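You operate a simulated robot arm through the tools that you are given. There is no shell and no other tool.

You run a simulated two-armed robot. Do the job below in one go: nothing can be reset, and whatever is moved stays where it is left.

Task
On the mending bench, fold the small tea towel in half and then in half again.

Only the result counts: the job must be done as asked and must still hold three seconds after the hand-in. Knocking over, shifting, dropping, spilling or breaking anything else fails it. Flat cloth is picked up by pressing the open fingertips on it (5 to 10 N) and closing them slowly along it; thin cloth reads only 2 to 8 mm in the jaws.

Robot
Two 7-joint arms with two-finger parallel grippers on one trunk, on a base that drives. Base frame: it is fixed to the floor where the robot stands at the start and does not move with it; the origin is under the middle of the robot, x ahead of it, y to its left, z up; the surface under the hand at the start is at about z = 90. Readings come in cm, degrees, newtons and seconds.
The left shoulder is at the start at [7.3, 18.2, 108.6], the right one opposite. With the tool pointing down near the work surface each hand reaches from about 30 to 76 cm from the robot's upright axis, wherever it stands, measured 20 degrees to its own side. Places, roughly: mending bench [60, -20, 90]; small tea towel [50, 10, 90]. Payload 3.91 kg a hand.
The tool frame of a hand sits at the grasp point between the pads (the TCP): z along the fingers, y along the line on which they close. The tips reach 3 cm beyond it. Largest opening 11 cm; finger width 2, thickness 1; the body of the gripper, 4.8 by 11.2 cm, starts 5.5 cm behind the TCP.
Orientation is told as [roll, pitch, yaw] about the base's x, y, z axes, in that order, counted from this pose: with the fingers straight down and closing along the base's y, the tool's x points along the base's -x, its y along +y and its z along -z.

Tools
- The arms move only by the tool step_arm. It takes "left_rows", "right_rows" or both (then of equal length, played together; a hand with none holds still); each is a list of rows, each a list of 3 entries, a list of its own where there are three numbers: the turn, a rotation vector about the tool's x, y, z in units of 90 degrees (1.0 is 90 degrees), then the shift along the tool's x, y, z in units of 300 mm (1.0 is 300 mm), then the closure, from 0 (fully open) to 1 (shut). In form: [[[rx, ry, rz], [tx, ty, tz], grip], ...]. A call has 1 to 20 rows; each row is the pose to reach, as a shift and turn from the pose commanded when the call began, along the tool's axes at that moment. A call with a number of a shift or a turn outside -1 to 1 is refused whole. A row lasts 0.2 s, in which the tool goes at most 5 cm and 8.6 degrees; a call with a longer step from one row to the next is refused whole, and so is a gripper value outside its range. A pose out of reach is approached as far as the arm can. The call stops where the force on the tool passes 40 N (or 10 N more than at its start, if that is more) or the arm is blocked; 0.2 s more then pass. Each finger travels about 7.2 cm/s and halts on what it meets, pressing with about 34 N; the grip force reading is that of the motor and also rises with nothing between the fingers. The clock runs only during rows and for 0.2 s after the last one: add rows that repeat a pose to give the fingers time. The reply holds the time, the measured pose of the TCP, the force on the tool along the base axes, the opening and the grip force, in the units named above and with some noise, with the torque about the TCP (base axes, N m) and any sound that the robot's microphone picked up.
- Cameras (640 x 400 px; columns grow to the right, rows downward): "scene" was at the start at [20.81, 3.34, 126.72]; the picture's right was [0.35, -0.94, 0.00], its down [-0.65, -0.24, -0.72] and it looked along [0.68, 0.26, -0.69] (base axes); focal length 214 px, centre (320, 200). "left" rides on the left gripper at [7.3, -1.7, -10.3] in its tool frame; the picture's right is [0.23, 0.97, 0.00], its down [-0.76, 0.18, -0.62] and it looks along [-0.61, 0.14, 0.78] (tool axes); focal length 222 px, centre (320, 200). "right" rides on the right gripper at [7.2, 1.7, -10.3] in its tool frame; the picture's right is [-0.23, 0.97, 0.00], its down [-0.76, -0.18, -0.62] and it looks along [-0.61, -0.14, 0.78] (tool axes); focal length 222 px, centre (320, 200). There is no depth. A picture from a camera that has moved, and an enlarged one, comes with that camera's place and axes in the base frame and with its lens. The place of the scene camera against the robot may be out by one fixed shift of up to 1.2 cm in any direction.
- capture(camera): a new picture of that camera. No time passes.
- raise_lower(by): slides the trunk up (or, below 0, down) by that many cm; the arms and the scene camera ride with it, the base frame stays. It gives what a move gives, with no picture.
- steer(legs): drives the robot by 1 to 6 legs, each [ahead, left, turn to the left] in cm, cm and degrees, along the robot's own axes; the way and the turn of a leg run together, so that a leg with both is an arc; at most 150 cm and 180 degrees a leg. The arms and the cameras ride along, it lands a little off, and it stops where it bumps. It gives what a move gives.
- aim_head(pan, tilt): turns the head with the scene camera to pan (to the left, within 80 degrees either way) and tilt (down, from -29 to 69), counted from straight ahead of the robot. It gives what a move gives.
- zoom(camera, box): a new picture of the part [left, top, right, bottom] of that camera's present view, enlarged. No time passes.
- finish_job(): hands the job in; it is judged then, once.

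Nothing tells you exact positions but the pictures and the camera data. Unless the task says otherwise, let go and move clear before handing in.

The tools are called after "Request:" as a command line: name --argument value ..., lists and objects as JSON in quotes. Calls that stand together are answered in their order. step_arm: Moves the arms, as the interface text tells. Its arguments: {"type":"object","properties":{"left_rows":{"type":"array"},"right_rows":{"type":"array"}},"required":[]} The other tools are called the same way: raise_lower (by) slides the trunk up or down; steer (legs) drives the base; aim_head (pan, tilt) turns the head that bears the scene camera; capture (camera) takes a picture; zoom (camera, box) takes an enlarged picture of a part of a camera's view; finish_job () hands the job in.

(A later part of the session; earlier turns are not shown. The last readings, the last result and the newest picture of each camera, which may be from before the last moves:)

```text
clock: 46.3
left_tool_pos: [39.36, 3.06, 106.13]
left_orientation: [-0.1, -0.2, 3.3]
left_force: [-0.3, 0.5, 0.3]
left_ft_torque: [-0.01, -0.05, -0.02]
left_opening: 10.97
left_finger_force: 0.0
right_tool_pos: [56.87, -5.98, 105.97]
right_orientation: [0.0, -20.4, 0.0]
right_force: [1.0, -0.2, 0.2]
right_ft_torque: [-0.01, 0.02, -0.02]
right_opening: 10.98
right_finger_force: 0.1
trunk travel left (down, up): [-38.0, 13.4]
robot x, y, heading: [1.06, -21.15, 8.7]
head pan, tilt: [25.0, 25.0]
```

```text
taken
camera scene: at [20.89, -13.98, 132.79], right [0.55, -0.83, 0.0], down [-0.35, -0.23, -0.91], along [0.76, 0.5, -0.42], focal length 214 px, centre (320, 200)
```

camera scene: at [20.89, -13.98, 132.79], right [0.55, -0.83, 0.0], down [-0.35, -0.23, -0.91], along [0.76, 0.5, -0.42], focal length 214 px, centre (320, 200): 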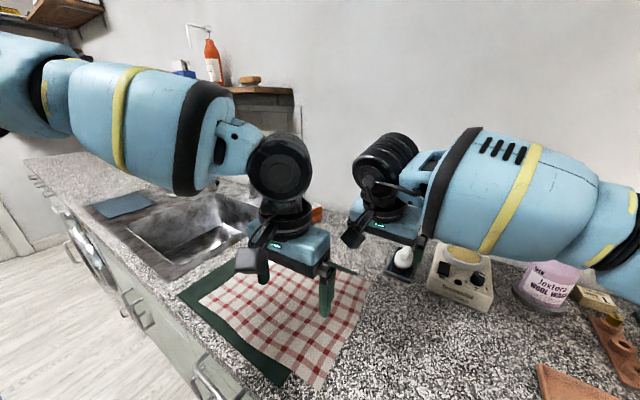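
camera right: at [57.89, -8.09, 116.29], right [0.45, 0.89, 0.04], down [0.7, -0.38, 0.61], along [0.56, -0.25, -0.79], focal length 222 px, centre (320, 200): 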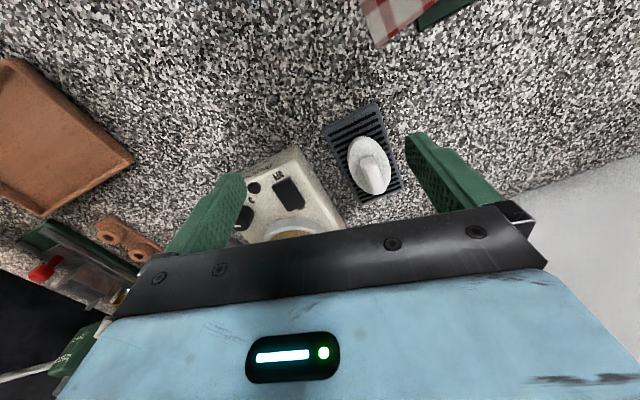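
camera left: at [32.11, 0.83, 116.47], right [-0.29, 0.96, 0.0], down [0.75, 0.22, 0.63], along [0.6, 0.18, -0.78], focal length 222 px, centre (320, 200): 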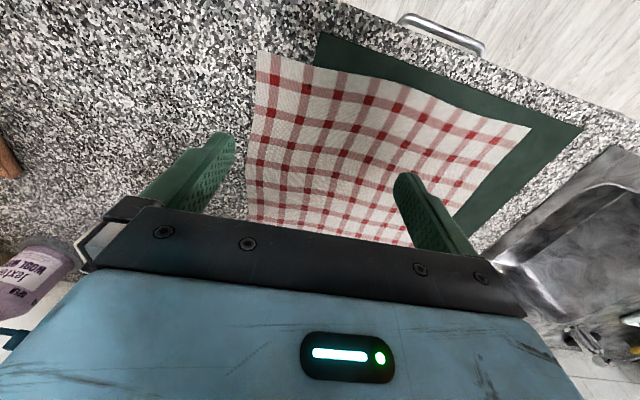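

Both arms are tracking properly now. I'll bring the right hand over the far-right corner, then the left over the near-right corner.

Request:
step_arm --right_rows '[[[0, 0, 0], [-0.028, 0.025, 0.01], 0], [[0, 0, 0], [-0.056, 0.05, 0.021], 0], [[0, 0, 0], [-0.084, 0.075, 0.031], 0], [[0, 0, 0], [-0.112, 0.1, 0.042], 0]]'

Request:
step_arm --left_rows '[[[0, 0, 0.009], [0.023, -0.049, 0], 0], [[0, 0, 0.018], [0.046, -0.098, 0], 0], [[0, 0, 0.028], [0.068, -0.146, 0], 0], [[0, 0, 0.037], [0.091, -0.195, 0], 0]]'

Request:
capture --camera "left"

Request:
capture --camera "right"

```text
clock: 47.3
left_tool_pos: [39.23, 3.18, 106.03]
left_orientation: [-0.1, -0.2, 3.4]
left_force: [0.1, -0.2, 1.1]
left_ft_torque: [0.01, 0.0, -0.03]
left_opening: 11.01
left_finger_force: 0.1
right_tool_pos: [60.34, -3.02, 106.13]
right_orientation: [0.0, -20.5, -0.1]
right_force: [0.4, 0.0, -0.5]
right_ft_torque: [0.0, -0.02, 0.01]
right_opening: 11.01
right_finger_force: 0.0
trunk travel left (down, up): [-38.0, 13.4]
robot x, y, heading: [1.07, -21.2, 8.6]
head pan, tilt: [25.0, 25.0]
```

```text
clock: 48.3
left_tool_pos: [37.02, -3.0, 105.98]
left_orientation: [0.0, 0.0, 0.1]
left_force: [0.2, -0.5, 1.0]
left_ft_torque: [0.01, -0.02, 0.05]
left_opening: 10.97
left_finger_force: 0.0
right_tool_pos: [60.35, -3.05, 105.99]
right_orientation: [0.0, -20.4, 0.0]
right_force: [-0.4, 0.9, -0.1]
right_ft_torque: [0.03, 0.06, 0.01]
right_opening: 11.0
right_finger_force: 0.0
trunk travel left (down, up): [-38.0, 13.4]
robot x, y, heading: [1.19, -21.04, 8.9]
head pan, tilt: [25.0, 25.0]
```

```text
taken
camera left: at [29.75, -4.74, 116.41], right [-0.23, 0.97, 0.0], down [0.76, 0.18, 0.62], along [0.61, 0.14, -0.78], focal length 222 px, centre (320, 200)
```

left: 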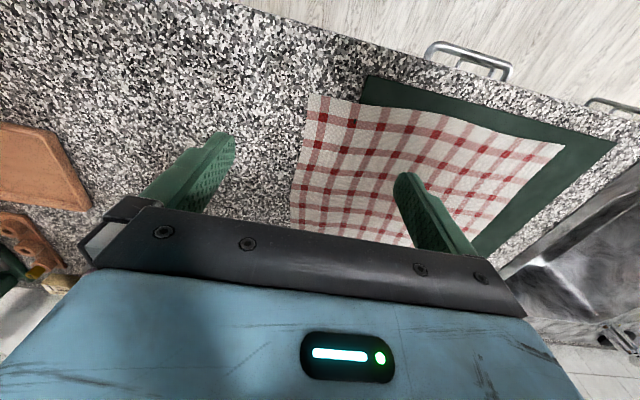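

```text
taken
camera right: at [49.93, -1.49, 113.15], right [0.21, 0.97, 0.08], down [0.5, -0.18, 0.85], along [0.84, -0.14, -0.52], focal length 222 px, centre (320, 200)
```

right: 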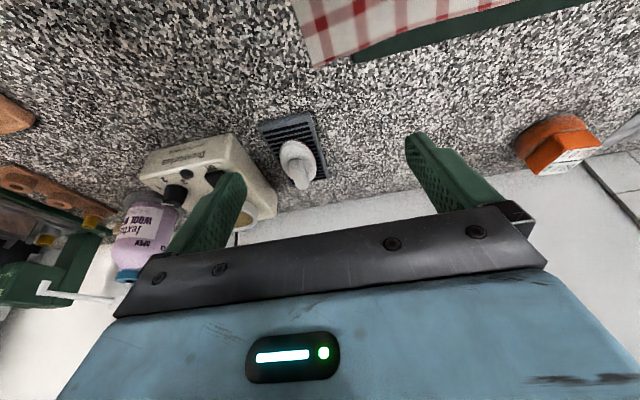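

From the hand cameras the near-right corner is at about (36.1, -4.4) and the far-right one at (61.9, -2.7). I'm narrowing both grippers to about 4 cm and lowering them to just above the cloth, each straddling the edge.

Request:
step_arm --left_rows '[[[0, 0, 0], [0, -0.008, 0.05], 0.2], [[0, 0, 0], [-0.002, -0.016, 0.1], 0.4], [[0, 0, 0], [-0.004, -0.024, 0.16], 0.636], [[0, 0, 0], [-0.006, -0.03, 0.22], 0.636], [[0, 0, 0], [-0.007, -0.037, 0.28], 0.636], [[0, 0, 0], [-0.007, -0.037, 0.32], 0.636], [[0, 0, 0], [-0.007, -0.037, 0.35], 0.636]]' --right_rows '[[[0, 0, 0], [0.016, 0.004, 0.046], 0.2], [[0, 0, 0], [0.032, 0.008, 0.093], 0.4], [[0, 0, 0], [0.048, 0.012, 0.14], 0.636], [[0, 0, 0], [0.064, 0.015, 0.186], 0.636], [[0, 0, 0], [0.08, 0.018, 0.232], 0.636], [[0, 0, 0], [0.096, 0.022, 0.28], 0.636], [[0, 0, 0], [0.112, 0.022, 0.325], 0.636]]'

Request:
capture --camera "left"

Request:
capture --camera "right"

Request:
aim_head --pan 18 --tilt 50

Request:
capture --camera "scene"

```text
clock: 49.9
left_tool_pos: [37.15, -4.1, 95.37]
left_orientation: [0.0, -0.1, 0.2]
left_force: [0.1, -0.2, 0.7]
left_ft_torque: [0.0, -0.01, 0.02]
left_opening: 3.98
left_finger_force: 0.2
right_tool_pos: [60.82, -2.4, 95.61]
right_orientation: [0.0, -20.4, 0.1]
right_force: [-0.3, 0.0, 0.2]
right_ft_torque: [-0.01, 0.0, -0.03]
right_opening: 3.98
right_finger_force: 0.0
trunk travel left (down, up): [-38.0, 13.4]
robot x, y, heading: [1.1, -21.12, 8.5]
head pan, tilt: [25.0, 25.0]
```

```text
taken
camera left: at [29.9, -5.82, 105.89], right [-0.23, 0.97, 0.0], down [0.76, 0.18, 0.62], along [0.61, 0.14, -0.78], focal length 222 px, centre (320, 200)
```

left: 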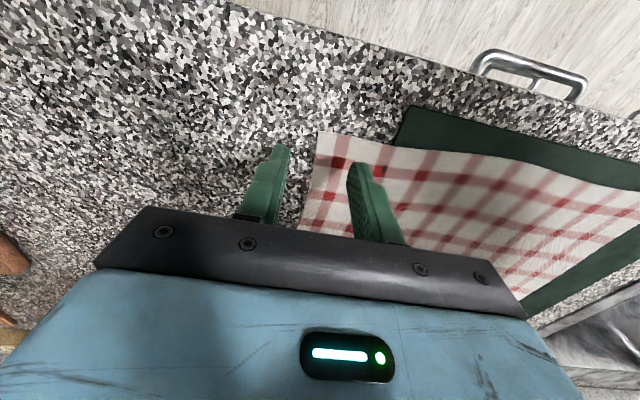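

```text
taken
camera right: at [50.35, -0.82, 102.64], right [0.21, 0.97, 0.08], down [0.5, -0.18, 0.85], along [0.84, -0.14, -0.52], focal length 222 px, centre (320, 200)
```

right: 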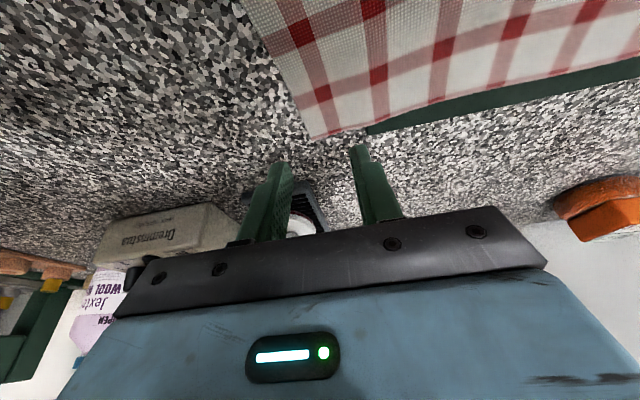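

```text
clock: 50.8
left_tool_pos: [37.19, -4.06, 95.55]
left_orientation: [0.0, 0.0, 0.0]
left_force: [1.0, -0.5, -0.1]
left_ft_torque: [-0.03, -0.01, 0.0]
left_opening: 3.97
left_finger_force: 0.0
right_tool_pos: [60.76, -2.46, 95.6]
right_orientation: [-0.1, -20.4, 0.0]
right_force: [-0.2, -0.2, -0.1]
right_ft_torque: [0.01, -0.02, -0.02]
right_opening: 4.01
right_finger_force: 0.0
trunk travel left (down, up): [-38.0, 13.4]
robot x, y, heading: [1.41, -21.21, 8.3]
head pan, tilt: [18.0, 50.0]
```

```text
taken
camera scene: at [20.08, -15.62, 129.05], right [0.45, -0.9, 0.0], down [-0.69, -0.34, -0.64], along [0.58, 0.29, -0.77], focal length 214 px, centre (320, 200)
```

scene: 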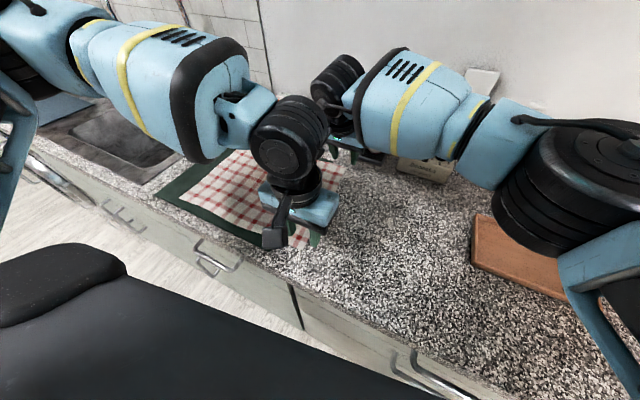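

Both corners sit between the fingers; the right fingertips need to come back about 1.2 cm because of the tilt. I'm correcting that and lowering both to just above contact.

Request:
step_arm --left_rows '[[[0, 0, 0], [0, -0.003, 0.02], 0.636], [[0, 0, 0], [0, -0.005, 0.04], 0.636], [[0, 0, 0], [0, -0.005, 0.06], 0.636]]' --right_rows '[[[0, 0, 0], [0.02, -0.002, 0.015], 0.636], [[0, 0, 0], [0.041, -0.005, 0.03], 0.636], [[0, 0, 0], [0.061, -0.005, 0.045], 0.636]]'

```text
clock: 51.6
left_tool_pos: [37.26, -4.24, 93.82]
left_orientation: [-0.1, -0.1, 0.1]
left_force: [0.0, 0.5, 0.5]
left_ft_torque: [0.02, -0.01, -0.02]
left_opening: 3.99
left_finger_force: 0.0
right_tool_pos: [59.32, -2.41, 93.66]
right_orientation: [0.0, -20.4, 0.0]
right_force: [-0.5, -0.7, 0.2]
right_ft_torque: [0.02, 0.01, 0.0]
right_opening: 3.99
right_finger_force: 0.1
trunk travel left (down, up): [-38.0, 13.4]
robot x, y, heading: [0.93, -21.4, 8.5]
head pan, tilt: [18.0, 50.0]
```

Both are a few millimetres above the surface with no force yet. I'll press down in small increments and watch the force.

Request:
step_arm --left_rows '[[[0, 0, 0], [0, 0, 0.008], 0.636], [[0, 0, 0], [0, 0, 0.016], 0.636], [[0, 0, 0], [0, 0, 0.016], 0.636]]' --right_rows '[[[0, 0, 0], [0.0018, 0, 0.0047], 0.636], [[0, 0, 0], [0.0035, 0, 0.0094], 0.636], [[0, 0, 0], [0.0035, 0, 0.0094], 0.636]]'

Request:
step_arm --left_rows '[[[0, 0, 0], [0, 0, 0.005], 0.636], [[0, 0, 0], [0, 0, 0.01], 0.636], [[0, 0, 0], [0, 0, 0.01], 0.636]]' --right_rows '[[[0, 0, 0], [0.0018, 0, 0.0047], 0.636], [[0, 0, 0], [0.0035, 0, 0.0094], 0.636], [[0, 0, 0], [0.0035, 0, 0.0094], 0.636]]'

```text
clock: 52.4
left_tool_pos: [37.09, -4.21, 93.25]
left_orientation: [-0.2, -0.1, 0.1]
left_force: [-0.4, -0.8, -0.3]
left_ft_torque: [0.0, 0.04, 0.04]
left_opening: 4.01
left_finger_force: 0.0
right_tool_pos: [59.44, -2.36, 93.39]
right_orientation: [0.0, -20.4, -0.1]
right_force: [0.2, -0.9, 0.4]
right_ft_torque: [0.04, -0.01, -0.05]
right_opening: 3.98
right_finger_force: 0.1
trunk travel left (down, up): [-38.0, 13.4]
robot x, y, heading: [1.11, -21.08, 8.4]
head pan, tilt: [18.0, 50.0]
```

```text
clock: 53.2
left_tool_pos: [37.17, -4.29, 93.05]
left_orientation: [0.1, -0.3, 0.2]
left_force: [-2.0, 2.5, 22.8]
left_ft_torque: [0.66, 0.15, 0.05]
left_opening: 4.11
left_finger_force: 1.5
right_tool_pos: [59.39, -2.36, 93.3]
right_orientation: [0.1, -20.5, 0.0]
right_force: [1.8, -0.2, 5.5]
right_ft_torque: [0.15, -0.06, -0.07]
right_opening: 4.0
right_finger_force: 0.1
trunk travel left (down, up): [-38.0, 13.4]
robot x, y, heading: [1.23, -21.29, 8.3]
head pan, tilt: [18.0, 50.0]
```

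The left is pressing a bit too hard (23 N) while the right is at 5.5 N. I'll ease the left up slightly.

Request:
step_arm --left_rows '[[[0, 0, 0], [0, 0, -0.0025], 0.636], [[0, 0, 0], [0, 0, -0.0025], 0.636]]' --right_rows '[[[0, 0, 0], [0.0003, 0, 0.0008], 0.636], [[0, 0, 0], [0.0003, 0, 0.0008], 0.636]]'

```text
clock: 53.8
left_tool_pos: [37.07, -4.29, 92.99]
left_orientation: [-0.1, -0.2, 0.1]
left_force: [4.4, 2.8, 23.1]
left_ft_torque: [0.7, -0.02, -0.14]
left_opening: 4.13
left_finger_force: 1.2
right_tool_pos: [59.31, -2.51, 93.31]
right_orientation: [0.1, -20.6, 0.0]
right_force: [1.5, 1.6, 12.2]
right_ft_torque: [0.41, -0.12, -0.03]
right_opening: 4.02
right_finger_force: 0.5
trunk travel left (down, up): [-38.0, 13.4]
robot x, y, heading: [1.37, -21.46, 8.5]
head pan, tilt: [18.0, 50.0]
```

Request:
step_arm --left_rows '[[[0, 0, 0], [0, 0, -0.004], 0.636], [[0, 0, 0], [0, 0, -0.004], 0.636]]' --right_rows '[[[0, 0, 0], [-0.0004, 0, -0.001], 0.636], [[0, 0, 0], [-0.0004, 0, -0.001], 0.636]]'

```text
clock: 54.4
left_tool_pos: [37.08, -4.23, 93.13]
left_orientation: [0.0, -0.1, 0.1]
left_force: [2.9, 0.5, 14.7]
left_ft_torque: [0.4, -0.02, -0.08]
left_opening: 4.06
left_finger_force: 0.7
right_tool_pos: [59.31, -2.47, 93.21]
right_orientation: [0.1, -20.6, 0.0]
right_force: [2.7, 1.7, 15.7]
right_ft_torque: [0.49, -0.11, -0.07]
right_opening: 4.06
right_finger_force: 0.8
trunk travel left (down, up): [-38.0, 13.4]
robot x, y, heading: [0.89, -21.34, 8.5]
head pan, tilt: [18.0, 50.0]
```

Request:
step_arm --left_rows '[[[0, 0, 0], [0, 0, -0.002], 0.636], [[0, 0, 0], [0, 0, -0.002], 0.636]]' --right_rows '[[[0, 0, 0], [-0.0012, 0, -0.0031], 0.636], [[0, 0, 0], [-0.0012, 0, -0.0031], 0.636]]'

```text
clock: 55.0
left_tool_pos: [37.14, -4.34, 92.99]
left_orientation: [0.0, -0.2, 0.1]
left_force: [3.1, 1.0, 14.1]
left_ft_torque: [0.41, -0.01, -0.07]
left_opening: 4.07
left_finger_force: 0.9
right_tool_pos: [59.27, -2.44, 93.19]
right_orientation: [-0.1, -20.5, -0.1]
right_force: [2.5, 0.2, 11.4]
right_ft_torque: [0.34, -0.12, -0.08]
right_opening: 4.01
right_finger_force: 0.1
trunk travel left (down, up): [-38.0, 13.4]
robot x, y, heading: [1.49, -21.03, 8.5]
head pan, tilt: [18.0, 50.0]
```

Request:
step_arm --left_rows '[[[0, 0, 0], [0, 0, -0.003], 0.636], [[0, 0, 0], [0, 0, -0.003], 0.636]]' --right_rows '[[[0, 0, 0], [-0.0004, 0, -0.001], 0.636], [[0, 0, 0], [-0.0004, 0, -0.001], 0.636]]'

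Request:
capture --camera "left"

Request:
capture --camera "right"

```text
clock: 55.6
left_tool_pos: [37.09, -4.32, 93.16]
left_orientation: [0.0, -0.1, 0.1]
left_force: [0.0, 0.9, 0.1]
left_ft_torque: [-0.01, 0.01, -0.01]
left_opening: 3.99
left_finger_force: 0.1
right_tool_pos: [59.3, -2.43, 93.31]
right_orientation: [0.0, -20.4, 0.0]
right_force: [1.7, -1.1, 7.4]
right_ft_torque: [0.18, -0.08, 0.0]
right_opening: 3.96
right_finger_force: 0.1
trunk travel left (down, up): [-38.0, 13.4]
robot x, y, heading: [1.33, -21.32, 8.2]
head pan, tilt: [18.0, 50.0]
```

```text
taken
camera left: at [29.74, -6.04, 103.62], right [-0.23, 0.97, 0.0], down [0.76, 0.18, 0.62], along [0.61, 0.14, -0.78], focal length 222 px, centre (320, 200)
```

left: 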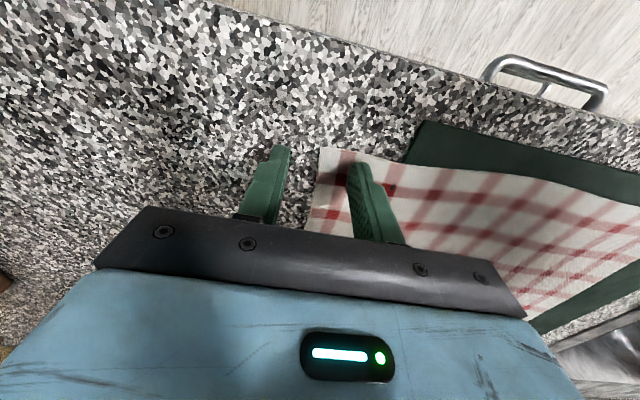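

```text
taken
camera right: at [48.85, -0.8, 100.43], right [0.21, 0.97, 0.08], down [0.5, -0.18, 0.85], along [0.84, -0.14, -0.52], focal length 222 px, centre (320, 200)
```

right: 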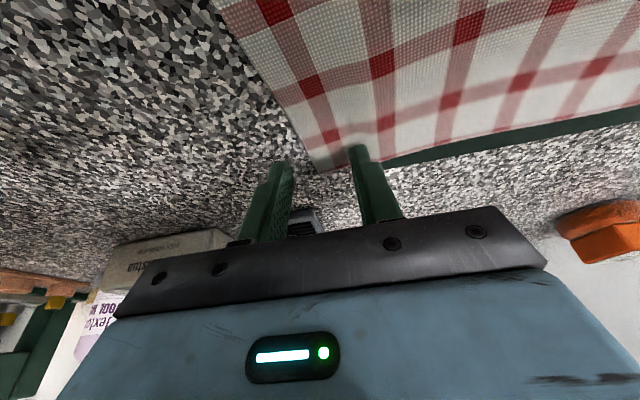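

The right is pressing at a good 7 N and the left is just off the surface. I'll lower the left slightly to get light contact.

Request:
step_arm --left_rows '[[[0, 0, 0], [0, 0, 0.0015], 0.636], [[0, 0, 0], [0, 0, 0.0015], 0.636], [[0, 0, 0], [0, 0, 0.0015], 0.636]]'

```text
clock: 56.4
left_tool_pos: [37.01, -4.35, 93.29]
left_orientation: [0.0, -0.1, 0.1]
left_force: [0.5, -0.3, -0.6]
left_ft_torque: [0.01, -0.01, -0.01]
left_opening: 4.02
left_finger_force: 0.0
right_tool_pos: [59.23, -2.39, 93.26]
right_orientation: [-0.1, -20.4, 0.0]
right_force: [0.1, -0.9, 5.0]
right_ft_torque: [0.09, -0.01, 0.02]
right_opening: 3.97
right_finger_force: 0.1
trunk travel left (down, up): [-38.0, 13.4]
robot x, y, heading: [1.33, -21.31, 8.2]
head pan, tilt: [18.0, 50.0]
```

Request:
step_arm --left_rows '[[[0, 0, 0], [0, 0, 0.0025], 0.636], [[0, 0, 0], [0, 0, 0.0025], 0.636], [[0, 0, 0], [0, 0, 0.0025], 0.636]]'

```text
clock: 57.2
left_tool_pos: [37.12, -4.26, 93.19]
left_orientation: [0.1, -0.1, 0.2]
left_force: [0.1, -0.6, 1.8]
left_ft_torque: [0.02, 0.02, 0.01]
left_opening: 4.0
left_finger_force: 0.0
right_tool_pos: [59.32, -2.39, 93.29]
right_orientation: [0.0, -20.5, 0.0]
right_force: [0.2, -0.9, 2.5]
right_ft_torque: [0.08, -0.08, -0.02]
right_opening: 3.96
right_finger_force: 0.0
trunk travel left (down, up): [-38.0, 13.4]
robot x, y, heading: [1.23, -21.43, 8.4]
head pan, tilt: [18.0, 50.0]
```

Request:
step_arm --left_rows '[[[0, 0, 0], [0, 0, 0.0015], 0.636], [[0, 0, 0], [0, 0, 0.0015], 0.636], [[0, 0, 0], [0, 0, 0.0015], 0.636], [[0, 0, 0], [0, 0, 0.0015], 0.636]]' --right_rows '[[[0, 0, 0], [0.0004, 0, 0.001], 0.636], [[0, 0, 0], [0.0004, 0, 0.001], 0.636], [[0, 0, 0], [0.0004, 0, 0.001], 0.636], [[0, 0, 0], [0.0004, 0, 0.001], 0.636]]'

```text
clock: 58.2
left_tool_pos: [37.11, -4.24, 93.15]
left_orientation: [0.0, -0.1, 0.1]
left_force: [-0.1, -0.9, 1.0]
left_ft_torque: [0.0, 0.02, -0.01]
left_opening: 4.0
left_finger_force: 0.0
right_tool_pos: [59.45, -2.49, 93.4]
right_orientation: [0.0, -20.4, 0.0]
right_force: [0.1, -1.0, 2.8]
right_ft_torque: [0.05, 0.0, 0.0]
right_opening: 3.97
right_finger_force: 0.1
trunk travel left (down, up): [-38.0, 13.4]
robot x, y, heading: [1.23, -21.01, 8.5]
head pan, tilt: [18.0, 50.0]
```

Request:
step_arm --left_rows '[[[0, 0, 0], [0, 0, 0.0018], 0.636], [[0, 0, 0], [0, 0, 0.0018], 0.636], [[0, 0, 0], [0, 0, 0.0018], 0.636], [[0, 0, 0], [0, 0, 0.0018], 0.636]]' --right_rows '[[[0, 0, 0], [0.0006, 0, 0.0015], 0.636], [[0, 0, 0], [0.0006, 0, 0.0015], 0.636], [[0, 0, 0], [0.0006, 0, 0.0015], 0.636], [[0, 0, 0], [0.0006, 0, 0.0015], 0.636]]'

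```text
clock: 59.2
left_tool_pos: [37.19, -4.09, 93.14]
left_orientation: [0.0, -0.3, 0.1]
left_force: [-1.0, -0.7, 13.6]
left_ft_torque: [0.35, 0.11, 0.07]
left_opening: 3.97
left_finger_force: 0.0
right_tool_pos: [59.42, -2.41, 93.43]
right_orientation: [0.0, -20.5, 0.1]
right_force: [-0.5, -0.5, -0.5]
right_ft_torque: [0.01, 0.01, -0.02]
right_opening: 4.02
right_finger_force: 0.1
trunk travel left (down, up): [-38.0, 13.4]
robot x, y, heading: [0.85, -21.37, 8.5]
head pan, tilt: [18.0, 50.0]
```

Request:
step_arm --left_rows '[[[0, 0, 0], [0, 0, -0.0008], 0.636], [[0, 0, 0], [0, 0, -0.0008], 0.636], [[0, 0, 0], [0, 0, -0.0008], 0.636]]' --right_rows '[[[0, 0, 0], [0.0012, 0, 0.0031], 0.636], [[0, 0, 0], [0.0012, 0, 0.0031], 0.636], [[0, 0, 0], [0.0012, 0, 0.0031], 0.636]]'

```text
clock: 60.0
left_tool_pos: [37.18, -4.25, 93.11]
left_orientation: [0.1, -0.4, 0.1]
left_force: [0.5, 1.9, 22.6]
left_ft_torque: [0.59, 0.12, -0.03]
left_opening: 4.11
left_finger_force: 0.7
right_tool_pos: [59.22, -2.5, 93.32]
right_orientation: [-0.1, -20.5, 0.1]
right_force: [0.7, 0.4, 0.7]
right_ft_torque: [0.04, -0.03, -0.03]
right_opening: 4.04
right_finger_force: 0.1
trunk travel left (down, up): [-38.0, 13.4]
robot x, y, heading: [1.04, -21.16, 8.6]
head pan, tilt: [18.0, 50.0]
```

The force lags behind the command, so I'll close the left fingers slowly now while easing its pressure a little.

Request:
step_arm --left_rows '[[[0, 0, 0], [0, 0, -0.0015], 0.66], [[0, 0, 0], [0, 0, -0.0018], 0.69], [[0, 0, 0], [0, 0, -0.0018], 0.72], [[0, 0, 0], [0, 0, -0.0018], 0.75], [[0, 0, 0], [0, 0, -0.0018], 0.78], [[0, 0, 0], [0, 0, -0.0018], 0.81], [[0, 0, 0], [0, 0, -0.0018], 0.84], [[0, 0, 0], [0, 0, -0.0018], 0.87], [[0, 0, 0], [0, 0, -0.0018], 0.9], [[0, 0, 0], [0, 0, -0.0018], 0.93], [[0, 0, 0], [0, 0, -0.0018], 0.96], [[0, 0, 0], [0, 0, -0.0018], 1.0], [[0, 0, 0], [0, 0, -0.0018], 1.0], [[0, 0, 0], [0, 0, -0.0018], 1.0]]'

Request:
capture --camera "left"

```text
clock: 63.0
left_tool_pos: [37.07, -4.23, 93.26]
left_orientation: [0.0, -0.2, 0.1]
left_force: [0.9, 1.7, 22.8]
left_ft_torque: [0.12, 0.05, 0.0]
left_opening: 0.2
left_finger_force: 34.1
right_tool_pos: [59.19, -2.52, 93.26]
right_orientation: [0.0, -20.5, -0.1]
right_force: [0.3, -0.7, 4.5]
right_ft_torque: [0.11, -0.03, 0.0]
right_opening: 3.98
right_finger_force: 0.0
trunk travel left (down, up): [-38.0, 13.4]
robot x, y, heading: [1.14, -21.07, 8.5]
head pan, tilt: [18.0, 50.0]
```

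```text
taken
camera left: at [29.8, -6.0, 103.52], right [-0.23, 0.97, 0.0], down [0.76, 0.18, 0.63], along [0.61, 0.14, -0.78], focal length 222 px, centre (320, 200)
```

left: 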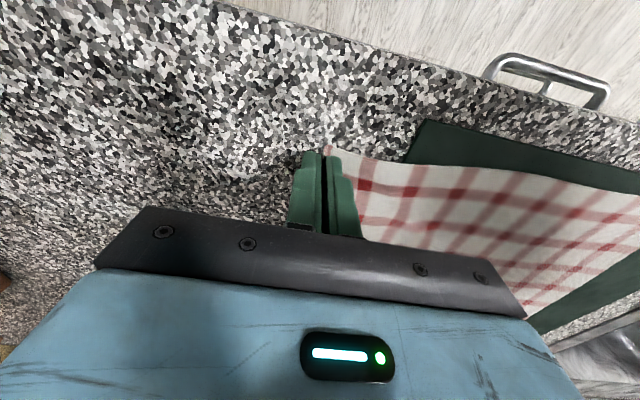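

The left reads 2 mm, so it seems to hold the corner. The right is at 4.5 N, so I'll close it the same way.

Request:
step_arm --right_rows '[[[0, 0, 0], [0.0003, 0, 0.0008], 0.66], [[0, 0, 0], [0.0003, 0, 0.0008], 0.69], [[0, 0, 0], [0.0003, 0, 0.0008], 0.72], [[0, 0, 0], [0.0003, 0, 0.0008], 0.75], [[0, 0, 0], [0.0003, 0, 0.0008], 0.78], [[0, 0, 0], [0.0003, 0, 0.0008], 0.81], [[0, 0, 0], [0.0003, 0, 0.0008], 0.84], [[0, 0, 0], [0.0003, 0, 0.0008], 0.87], [[0, 0, 0], [0.0003, 0, 0.0008], 0.9], [[0, 0, 0], [0.0003, 0, 0.0008], 0.93], [[0, 0, 0], [0.0003, 0, 0.0008], 0.96], [[0, 0, 0], [0.0003, 0, 0.0008], 1.0], [[0, 0, 0], [0.0003, 0, 0.0008], 1.0], [[0, 0, 0], [0.0003, 0, 0.0008], 1.0]]'

Request:
capture --camera "right"

```text
clock: 66.0
left_tool_pos: [36.95, -4.25, 93.14]
left_orientation: [0.0, -0.2, 0.0]
left_force: [2.4, 0.1, 21.6]
left_ft_torque: [0.13, 0.02, -0.01]
left_opening: 0.16
left_finger_force: 34.0
right_tool_pos: [59.31, -2.55, 93.23]
right_orientation: [0.1, -20.5, 0.0]
right_force: [-0.8, 1.6, 5.4]
right_ft_torque: [0.04, 0.0, -0.01]
right_opening: 0.25
right_finger_force: 34.2
trunk travel left (down, up): [-38.0, 13.4]
robot x, y, heading: [1.52, -21.49, 8.3]
head pan, tilt: [18.0, 50.0]
```

```text
taken
camera right: at [48.82, -0.84, 100.4], right [0.21, 0.97, 0.08], down [0.5, -0.18, 0.85], along [0.84, -0.14, -0.52], focal length 222 px, centre (320, 200)
```

right: 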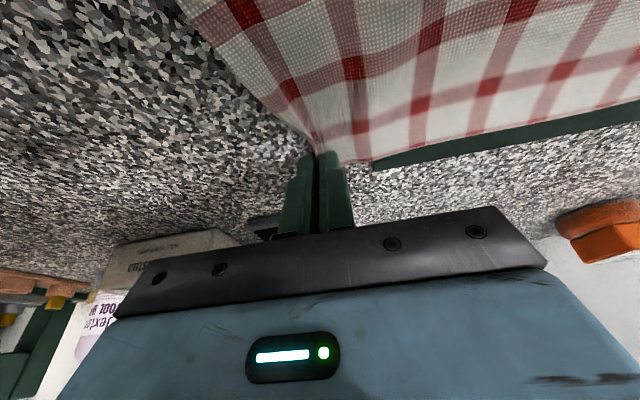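

Both jaws read about 2 mm with the cloth gathered into the right one. I'll lift both a few centimetres and check that the cloth comes along.

Request:
step_arm --left_rows '[[[0, 0, 0], [0, 0, -0.027], 1], [[0, 0, 0], [0, 0, -0.053], 1], [[0, 0, 0], [0, 0, -0.08], 1], [[0, 0, 0], [0, 0, -0.107], 1], [[0, 0, 0], [0, 0, -0.133], 1]]' --right_rows '[[[0, 0, 0], [-0.0093, 0, -0.025], 1], [[0, 0, 0], [-0.0186, 0, -0.05], 1], [[0, 0, 0], [-0.0279, 0, -0.075], 1], [[0, 0, 0], [-0.0372, 0, -0.1], 1], [[0, 0, 0], [-0.0465, 0, -0.125], 1]]'

Request:
capture --camera "left"

Request:
capture --camera "right"

Request:
capture --camera "scene"

```text
clock: 67.2
left_tool_pos: [37.12, -4.16, 97.15]
left_orientation: [0.0, 0.0, 0.1]
left_force: [0.7, 0.2, 0.2]
left_ft_torque: [-0.02, -0.01, -0.03]
left_opening: 0.15
left_finger_force: 33.9
right_tool_pos: [59.29, -2.43, 97.32]
right_orientation: [0.0, -20.5, 0.1]
right_force: [-0.2, 0.5, 0.5]
right_ft_torque: [-0.01, 0.05, 0.0]
right_opening: 0.23
right_finger_force: 34.3
trunk travel left (down, up): [-38.0, 13.4]
robot x, y, heading: [1.26, -21.46, 8.5]
head pan, tilt: [18.0, 50.0]
```

```text
taken
camera left: at [29.82, -5.97, 107.49], right [-0.23, 0.97, 0.0], down [0.76, 0.18, 0.62], along [0.61, 0.14, -0.78], focal length 222 px, centre (320, 200)
```

left: 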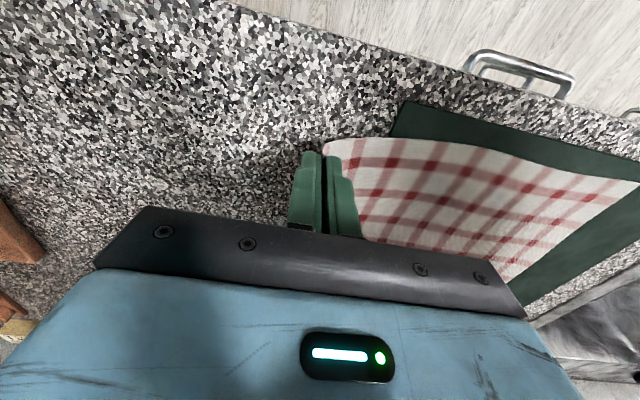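

```text
taken
camera right: at [48.89, -0.78, 104.36], right [0.21, 0.97, 0.08], down [0.5, -0.18, 0.85], along [0.84, -0.14, -0.52], focal length 222 px, centre (320, 200)
```

right: 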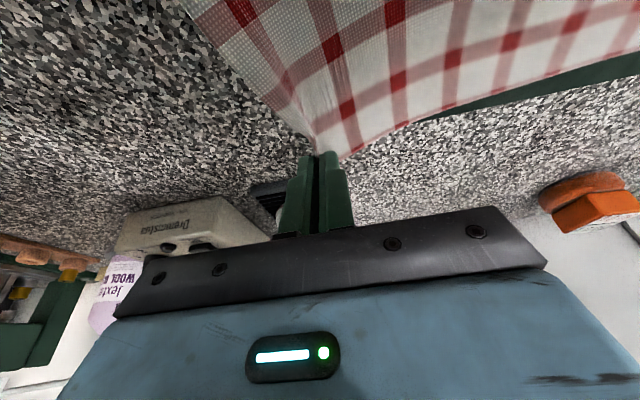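

```text
taken
camera scene: at [20.06, -15.63, 129.05], right [0.45, -0.9, 0.0], down [-0.69, -0.34, -0.64], along [0.58, 0.29, -0.77], focal length 214 px, centre (320, 200)
```

scene: 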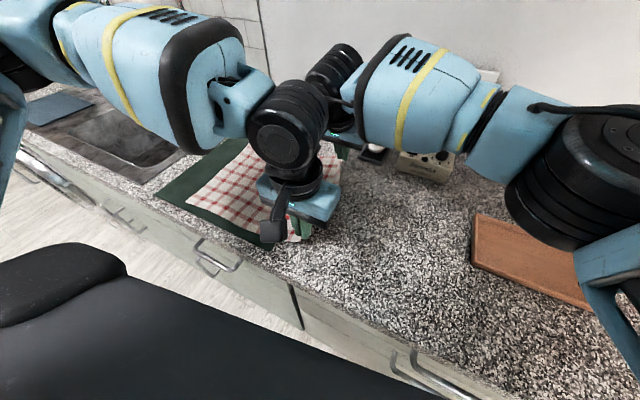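

Request:
zoom --camera "left" --box '[240, 100, 440, 240]'

Request:
zoom --camera "scene" --box '[150, 110, 400, 270]'

```text
2.86 times, centred on (340, 170) of left
camera zoom: at [29.82, -5.97, 107.49], right [-0.23, 0.97, 0.0], down [0.76, 0.18, 0.62], along [0.61, 0.14, -0.78], focal length 635 px, centre (263, 286)
```

zoom: 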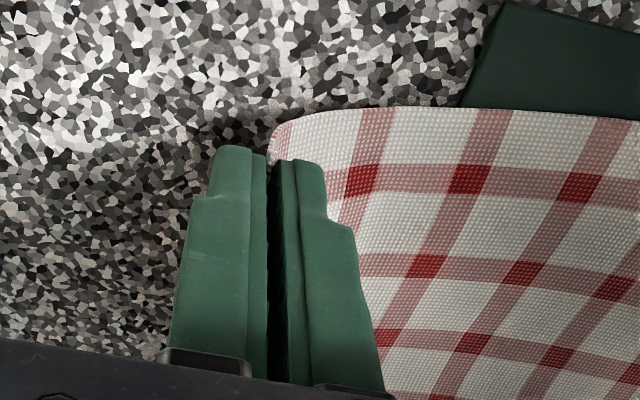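

```text
2.50 times, centred on (275, 190) of scene
camera zoom: at [20.06, -15.63, 129.05], right [0.45, -0.9, 0.0], down [-0.69, -0.34, -0.64], along [0.58, 0.29, -0.77], focal length 536 px, centre (432, 225)
```

zoom: 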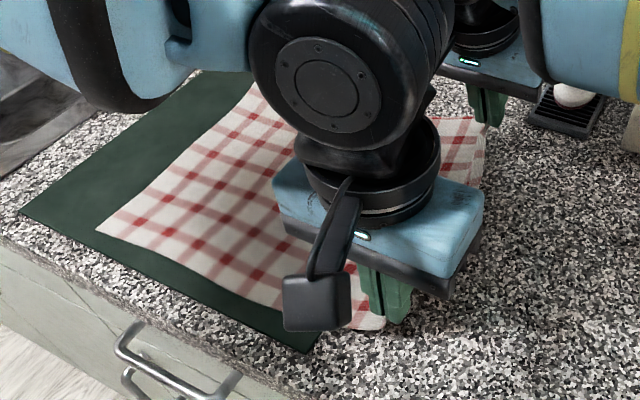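

Both corners are held clear of the counter. I'll now carry the edge leftward in an arc by strafing the base in short legs and adjusting the hand heights between them.

Request:
steer --legs '[[0.6, 5.0, 0]]'

Request:
step_arm --left_rows '[[[0, 0, 0], [0, 0.01, -0.04], 1], [[0, 0, 0], [0, 0.02, -0.08], 1], [[0, 0, 0], [0, 0.03, -0.12], 1], [[0, 0, 0], [0, 0.03, -0.167], 1]]' --right_rows '[[[0, 0, 0], [-0.0145, 0.01, -0.039], 1], [[0, 0, 0], [-0.029, 0.02, -0.078], 1], [[0, 0, 0], [-0.0436, 0.03, -0.117], 1], [[0, 0, 0], [-0.058, 0.03, -0.156], 1]]'

Request:
capture --camera "scene"

Request:
capture --camera "left"

Request:
capture --camera "right"

```text
clock: 68.3
left_tool_pos: [37.04, 0.76, 97.03]
left_orientation: [-0.1, -0.1, 0.1]
left_force: [-0.1, 0.3, -0.2]
left_ft_torque: [-0.01, 0.02, 0.0]
left_opening: 0.17
left_finger_force: 33.9
right_tool_pos: [59.15, 2.72, 97.16]
right_orientation: [0.0, -20.4, 0.0]
right_force: [0.1, -0.6, 0.2]
right_ft_torque: [-0.02, 0.02, 0.02]
right_opening: 0.2
right_finger_force: 34.4
trunk travel left (down, up): [-38.0, 13.4]
robot x, y, heading: [1.2, -16.27, 8.4]
head pan, tilt: [18.0, 50.0]
```

```text
clock: 69.3
left_tool_pos: [37.07, 1.88, 101.97]
left_orientation: [0.0, -0.1, 0.1]
left_force: [-0.4, 0.7, 0.1]
left_ft_torque: [0.0, 0.0, 0.01]
left_opening: 0.17
left_finger_force: 33.7
right_tool_pos: [59.29, 3.55, 102.19]
right_orientation: [0.0, -20.4, 0.0]
right_force: [0.3, -0.4, 0.2]
right_ft_torque: [-0.01, 0.0, 0.01]
right_opening: 0.22
right_finger_force: 34.0
trunk travel left (down, up): [-38.0, 13.4]
robot x, y, heading: [0.84, -15.98, 8.4]
head pan, tilt: [18.0, 50.0]
```

```text
taken
camera scene: at [19.95, -10.59, 129.04], right [0.45, -0.9, 0.0], down [-0.69, -0.34, -0.64], along [0.58, 0.29, -0.77], focal length 214 px, centre (320, 200)
```

scene: 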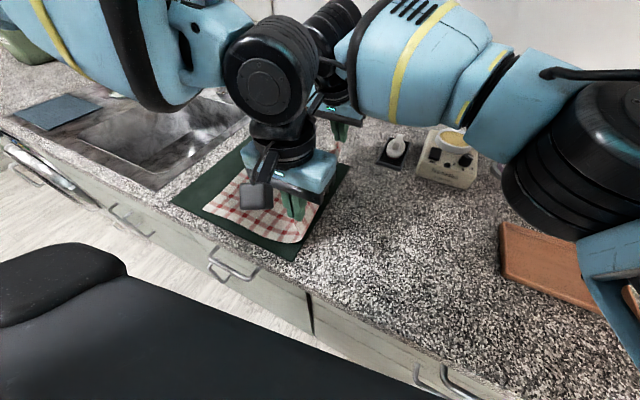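

```text
taken
camera left: at [29.78, 0.04, 112.44], right [-0.23, 0.97, 0.0], down [0.76, 0.18, 0.62], along [0.61, 0.14, -0.78], focal length 222 px, centre (320, 200)
```

left: 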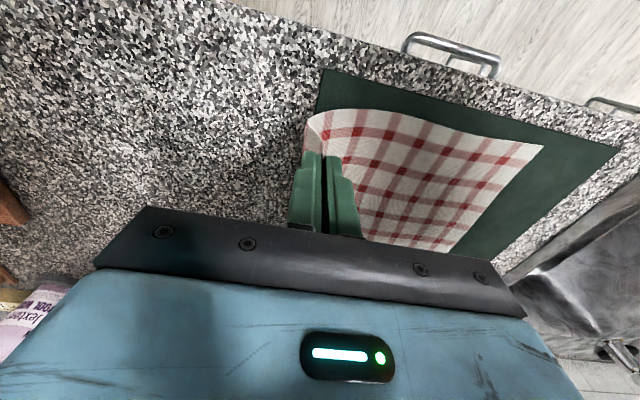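

```text
taken
camera right: at [48.85, 5.24, 109.28], right [0.21, 0.97, 0.08], down [0.5, -0.18, 0.85], along [0.84, -0.14, -0.52], focal length 222 px, centre (320, 200)
```

right: 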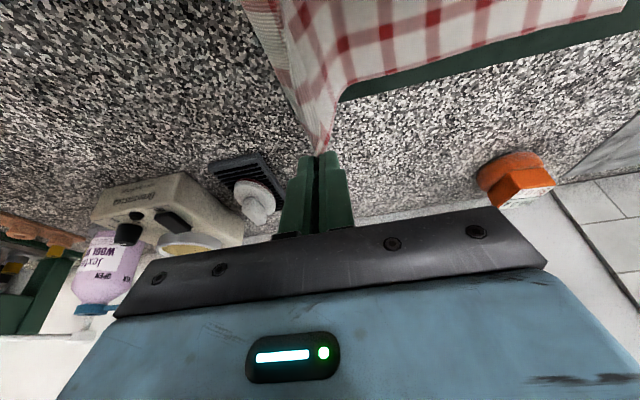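

The fold is lifting nicely. Closing the fingers slid the towel about 2 cm right, so its left edge is now near y 25–27, and I'll adjust the landing spot to match. Continuing the arc.

Request:
steer --legs '[[0.7, 5.0, 0]]'

Request:
step_arm --left_rows '[[[0, 0, 0], [0, 0, -0.03], 1], [[0, 0, 0], [0, 0, -0.06], 1], [[0, 0, 0], [0, 0, -0.1], 1]]' --right_rows '[[[0, 0, 0], [-0.0105, 0, -0.028], 1], [[0, 0, 0], [-0.021, 0, -0.056], 1], [[0, 0, 0], [-0.035, 0, -0.0937], 1]]'

Request:
steer --legs '[[0.7, 5.0, 0]]'

Request:
capture --camera "scene"

Request:
capture --camera "left"

Request:
capture --camera "right"

```text
clock: 70.5
left_tool_pos: [36.96, 6.9, 102.02]
left_orientation: [-0.1, 0.0, 0.1]
left_force: [-0.3, 0.7, -0.4]
left_ft_torque: [-0.05, 0.01, 0.03]
left_opening: 0.16
left_finger_force: 34.3
right_tool_pos: [59.18, 8.83, 102.17]
right_orientation: [0.0, -20.3, 0.0]
right_force: [-0.9, 0.0, 0.6]
right_ft_torque: [-0.01, -0.02, 0.01]
right_opening: 0.2
right_finger_force: 33.5
trunk travel left (down, up): [-38.0, 13.4]
robot x, y, heading: [1.13, -11.27, 8.6]
head pan, tilt: [18.0, 50.0]
```

```text
clock: 71.2
left_tool_pos: [36.92, 6.88, 105.01]
left_orientation: [-0.2, -0.1, 0.1]
left_force: [2.6, -0.6, 0.2]
left_ft_torque: [0.0, -0.09, 0.01]
left_opening: 0.15
left_finger_force: 33.8
right_tool_pos: [60.0, 7.66, 104.13]
right_orientation: [-0.2, -19.3, -1.2]
right_force: [-2.5, 0.1, 0.2]
right_ft_torque: [-0.05, 0.08, -0.03]
right_opening: 0.17
right_finger_force: 33.9
trunk travel left (down, up): [-38.0, 13.4]
robot x, y, heading: [0.87, -11.44, 8.4]
head pan, tilt: [18.0, 50.0]
```

```text
clock: 72.4
left_tool_pos: [37.0, 11.91, 104.97]
left_orientation: [-0.1, -0.1, 0.1]
left_force: [3.6, 0.5, -1.1]
left_ft_torque: [0.02, -0.06, 0.01]
left_opening: 0.18
left_finger_force: 34.2
right_tool_pos: [59.96, 12.82, 104.54]
right_orientation: [0.1, -19.5, -1.2]
right_force: [-1.6, -0.1, -0.3]
right_ft_torque: [0.0, 0.1, -0.01]
right_opening: 0.21
right_finger_force: 33.5
trunk travel left (down, up): [-38.0, 13.4]
robot x, y, heading: [0.64, -6.05, 8.6]
head pan, tilt: [18.0, 50.0]
```

```text
taken
camera scene: at [19.84, -0.3, 129.04], right [0.45, -0.89, 0.0], down [-0.69, -0.34, -0.64], along [0.57, 0.29, -0.77], focal length 214 px, centre (320, 200)
```

scene: 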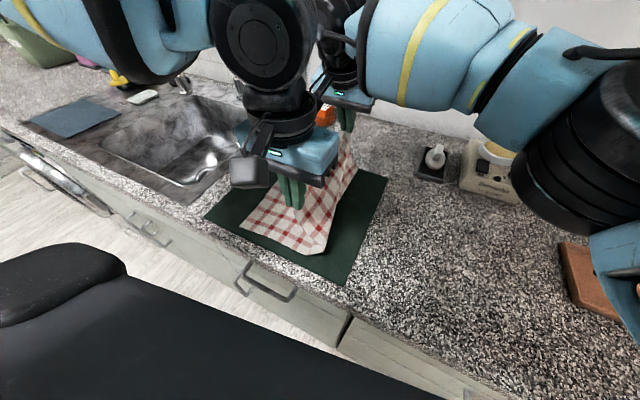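

```text
taken
camera left: at [29.7, 10.25, 115.42], right [-0.23, 0.97, 0.0], down [0.76, 0.18, 0.62], along [0.61, 0.14, -0.78], focal length 222 px, centre (320, 200)
```

left: 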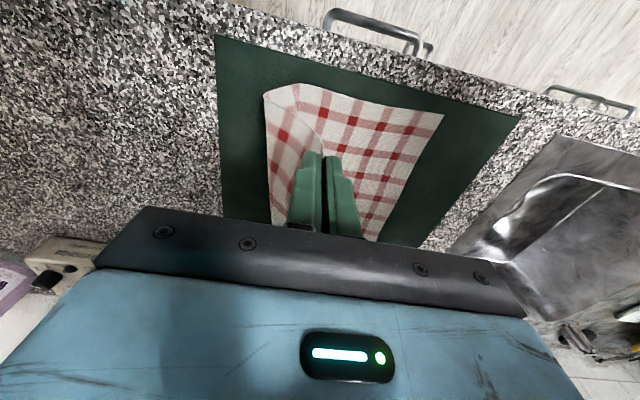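

```text
taken
camera right: at [49.74, 14.74, 111.8], right [0.23, 0.97, 0.08], down [0.51, -0.19, 0.84], along [0.83, -0.16, -0.53], focal length 222 px, centre (320, 200)
```

right: 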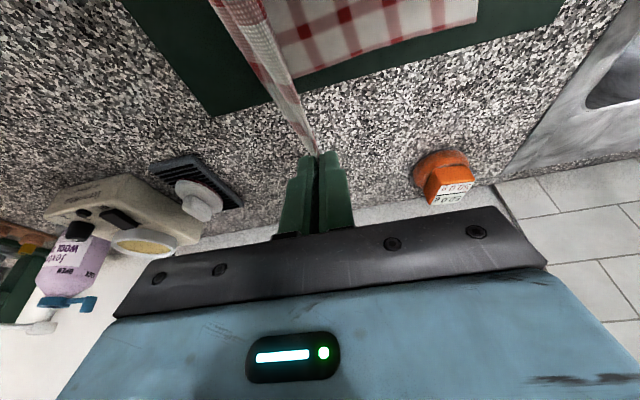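

The cloth now stands over the fold line, with the left edge of the lower half at about (34.4, 25.2) to (60.7, 27.5). I'll keep going left and start lowering.

Request:
steer --legs '[[0.7, 5.0, 0]]'

Request:
step_arm --left_rows '[[[0, 0, 0], [0, 0, 0.03], 1], [[0, 0, 0], [0, 0, 0.06], 1], [[0, 0, 0], [0, 0, 0.1], 1]]' --right_rows '[[[0, 0, 0], [0.0105, 0, 0.028], 1], [[0, 0, 0], [0.021, 0, 0.056], 1], [[0, 0, 0], [0.035, 0, 0.0937], 1]]'

Request:
steer --legs '[[0.6, 4.0, 0]]'

Request:
capture --camera "scene"

Request:
capture --camera "left"

Request:
capture --camera "right"

```text
clock: 73.5
left_tool_pos: [37.05, 16.94, 105.06]
left_orientation: [0.0, 0.0, 0.1]
left_force: [3.4, 0.1, 0.4]
left_ft_torque: [-0.05, -0.11, -0.04]
left_opening: 0.15
left_finger_force: 34.0
right_tool_pos: [60.15, 17.64, 104.4]
right_orientation: [0.1, -19.5, -1.3]
right_force: [-3.5, 0.0, 1.0]
right_ft_torque: [-0.02, 0.1, 0.01]
right_opening: 0.19
right_finger_force: 33.8
trunk travel left (down, up): [-38.0, 13.4]
robot x, y, heading: [1.24, -0.96, 8.7]
head pan, tilt: [18.0, 50.0]
```

```text
clock: 74.3
left_tool_pos: [36.95, 16.83, 102.05]
left_orientation: [0.0, -0.1, 0.2]
left_force: [3.3, 0.3, -0.4]
left_ft_torque: [0.01, -0.08, 0.02]
left_opening: 0.17
left_finger_force: 33.6
right_tool_pos: [60.08, 17.66, 101.39]
right_orientation: [0.1, -19.4, -1.4]
right_force: [-2.7, -0.1, 1.3]
right_ft_torque: [-0.02, 0.12, 0.0]
right_opening: 0.24
right_finger_force: 34.0
trunk travel left (down, up): [-38.0, 13.4]
robot x, y, heading: [0.83, -1.02, 8.4]
head pan, tilt: [18.0, 50.0]
```

```text
clock: 75.3
left_tool_pos: [36.92, 20.85, 101.93]
left_orientation: [-0.3, -0.1, 0.2]
left_force: [3.2, 0.5, -0.6]
left_ft_torque: [0.02, -0.07, 0.03]
left_opening: 0.17
left_finger_force: 34.2
right_tool_pos: [60.08, 21.67, 101.52]
right_orientation: [0.1, -19.3, -1.4]
right_force: [-4.0, -0.6, 1.1]
right_ft_torque: [-0.02, 0.11, 0.01]
right_opening: 0.2
right_finger_force: 34.3
trunk travel left (down, up): [-38.0, 13.4]
robot x, y, heading: [1.06, 2.84, 8.5]
head pan, tilt: [18.0, 50.0]
```

```text
taken
camera scene: at [19.83, 8.59, 129.04], right [0.45, -0.89, 0.0], down [-0.69, -0.34, -0.64], along [0.58, 0.29, -0.77], focal length 214 px, centre (320, 200)
```

scene: 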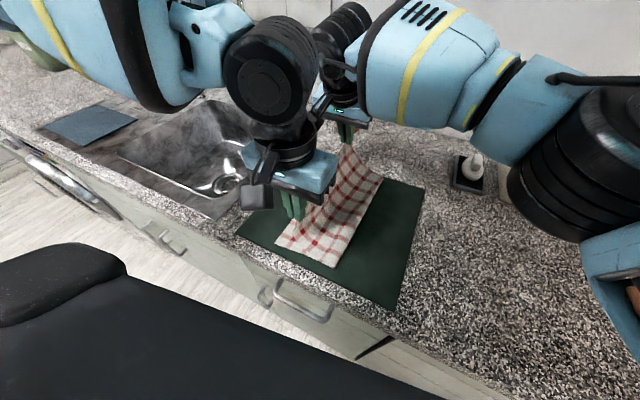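

```text
taken
camera left: at [29.64, 19.15, 112.4], right [-0.23, 0.97, 0.0], down [0.76, 0.18, 0.62], along [0.61, 0.14, -0.78], focal length 222 px, centre (320, 200)
```

left: 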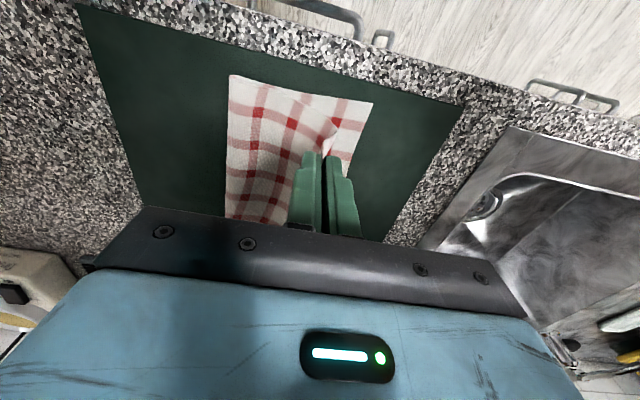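

```text
taken
camera right: at [49.84, 23.49, 108.74], right [0.24, 0.97, 0.08], down [0.51, -0.19, 0.84], along [0.83, -0.16, -0.54], focal length 222 px, centre (320, 200)
```

right: 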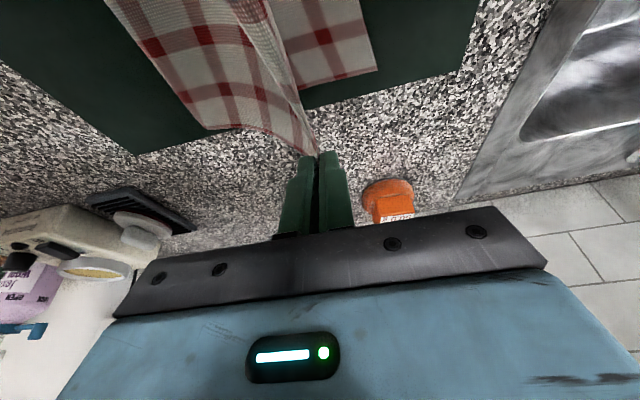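

The upper layer is nearly above the lower one and the corners line up well. I'll lower further, relax the slight pull between the hands, strafe the last few centimetres and lay the edge down.

Request:
step_arm --left_rows '[[[0, 0, 0], [0.005, 0, 0.028], 1], [[0, 0, 0], [0.01, 0, 0.055], 1], [[0, 0, 0], [0.015, 0, 0.083], 1], [[0, 0, 0], [0.02, 0, 0.11], 1]]' --right_rows '[[[0, 0, 0], [0.0165, 0, 0.02], 1], [[0, 0, 0], [0.033, 0, 0.041], 1], [[0, 0, 0], [0.05, 0, 0.061], 1], [[0, 0, 0], [0.066, 0, 0.082], 1]]'

Request:
steer --legs '[[0.2, 3.0, 0]]'

Request:
capture --camera "left"

Request:
capture --camera "right"

```text
clock: 76.3
left_tool_pos: [36.35, 20.83, 98.63]
left_orientation: [-0.1, -0.1, 0.1]
left_force: [-0.1, -0.5, 0.1]
left_ft_torque: [-0.01, 0.01, 0.01]
left_opening: 0.16
left_finger_force: 34.1
right_tool_pos: [58.91, 21.8, 98.41]
right_orientation: [0.1, -19.4, -1.5]
right_force: [0.3, -0.6, 0.3]
right_ft_torque: [0.01, 0.03, 0.02]
right_opening: 0.2
right_finger_force: 33.8
trunk travel left (down, up): [-38.0, 13.4]
robot x, y, heading: [1.04, 2.66, 8.7]
head pan, tilt: [18.0, 50.0]
```

```text
clock: 77.3
left_tool_pos: [36.1, 24.16, 98.65]
left_orientation: [-0.2, -0.1, 0.1]
left_force: [0.5, -0.7, 0.0]
left_ft_torque: [-0.03, -0.02, 0.04]
left_opening: 0.17
left_finger_force: 33.4
right_tool_pos: [58.6, 24.99, 98.51]
right_orientation: [0.1, -19.5, -1.4]
right_force: [0.3, 0.3, -0.2]
right_ft_torque: [0.03, 0.04, 0.0]
right_opening: 0.21
right_finger_force: 33.9
trunk travel left (down, up): [-38.0, 13.4]
robot x, y, heading: [0.45, 6.09, 8.6]
head pan, tilt: [18.0, 50.0]
```

```text
taken
camera left: at [28.77, 22.27, 109.07], right [-0.23, 0.97, 0.0], down [0.76, 0.18, 0.62], along [0.61, 0.14, -0.78], focal length 222 px, centre (320, 200)
```

left: 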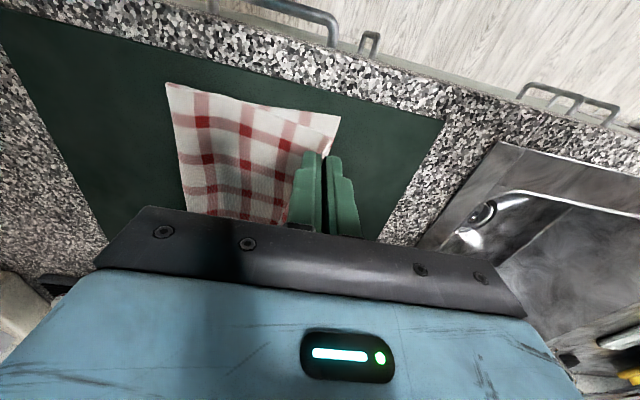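

```text
taken
camera right: at [48.37, 26.81, 105.76], right [0.24, 0.97, 0.08], down [0.51, -0.19, 0.84], along [0.83, -0.16, -0.54], focal length 222 px, centre (320, 200)
```

right: 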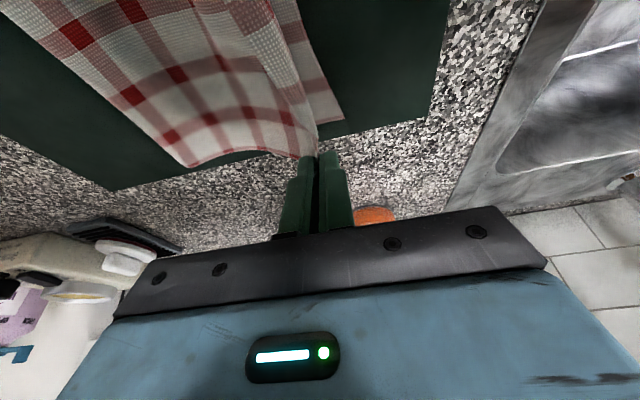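

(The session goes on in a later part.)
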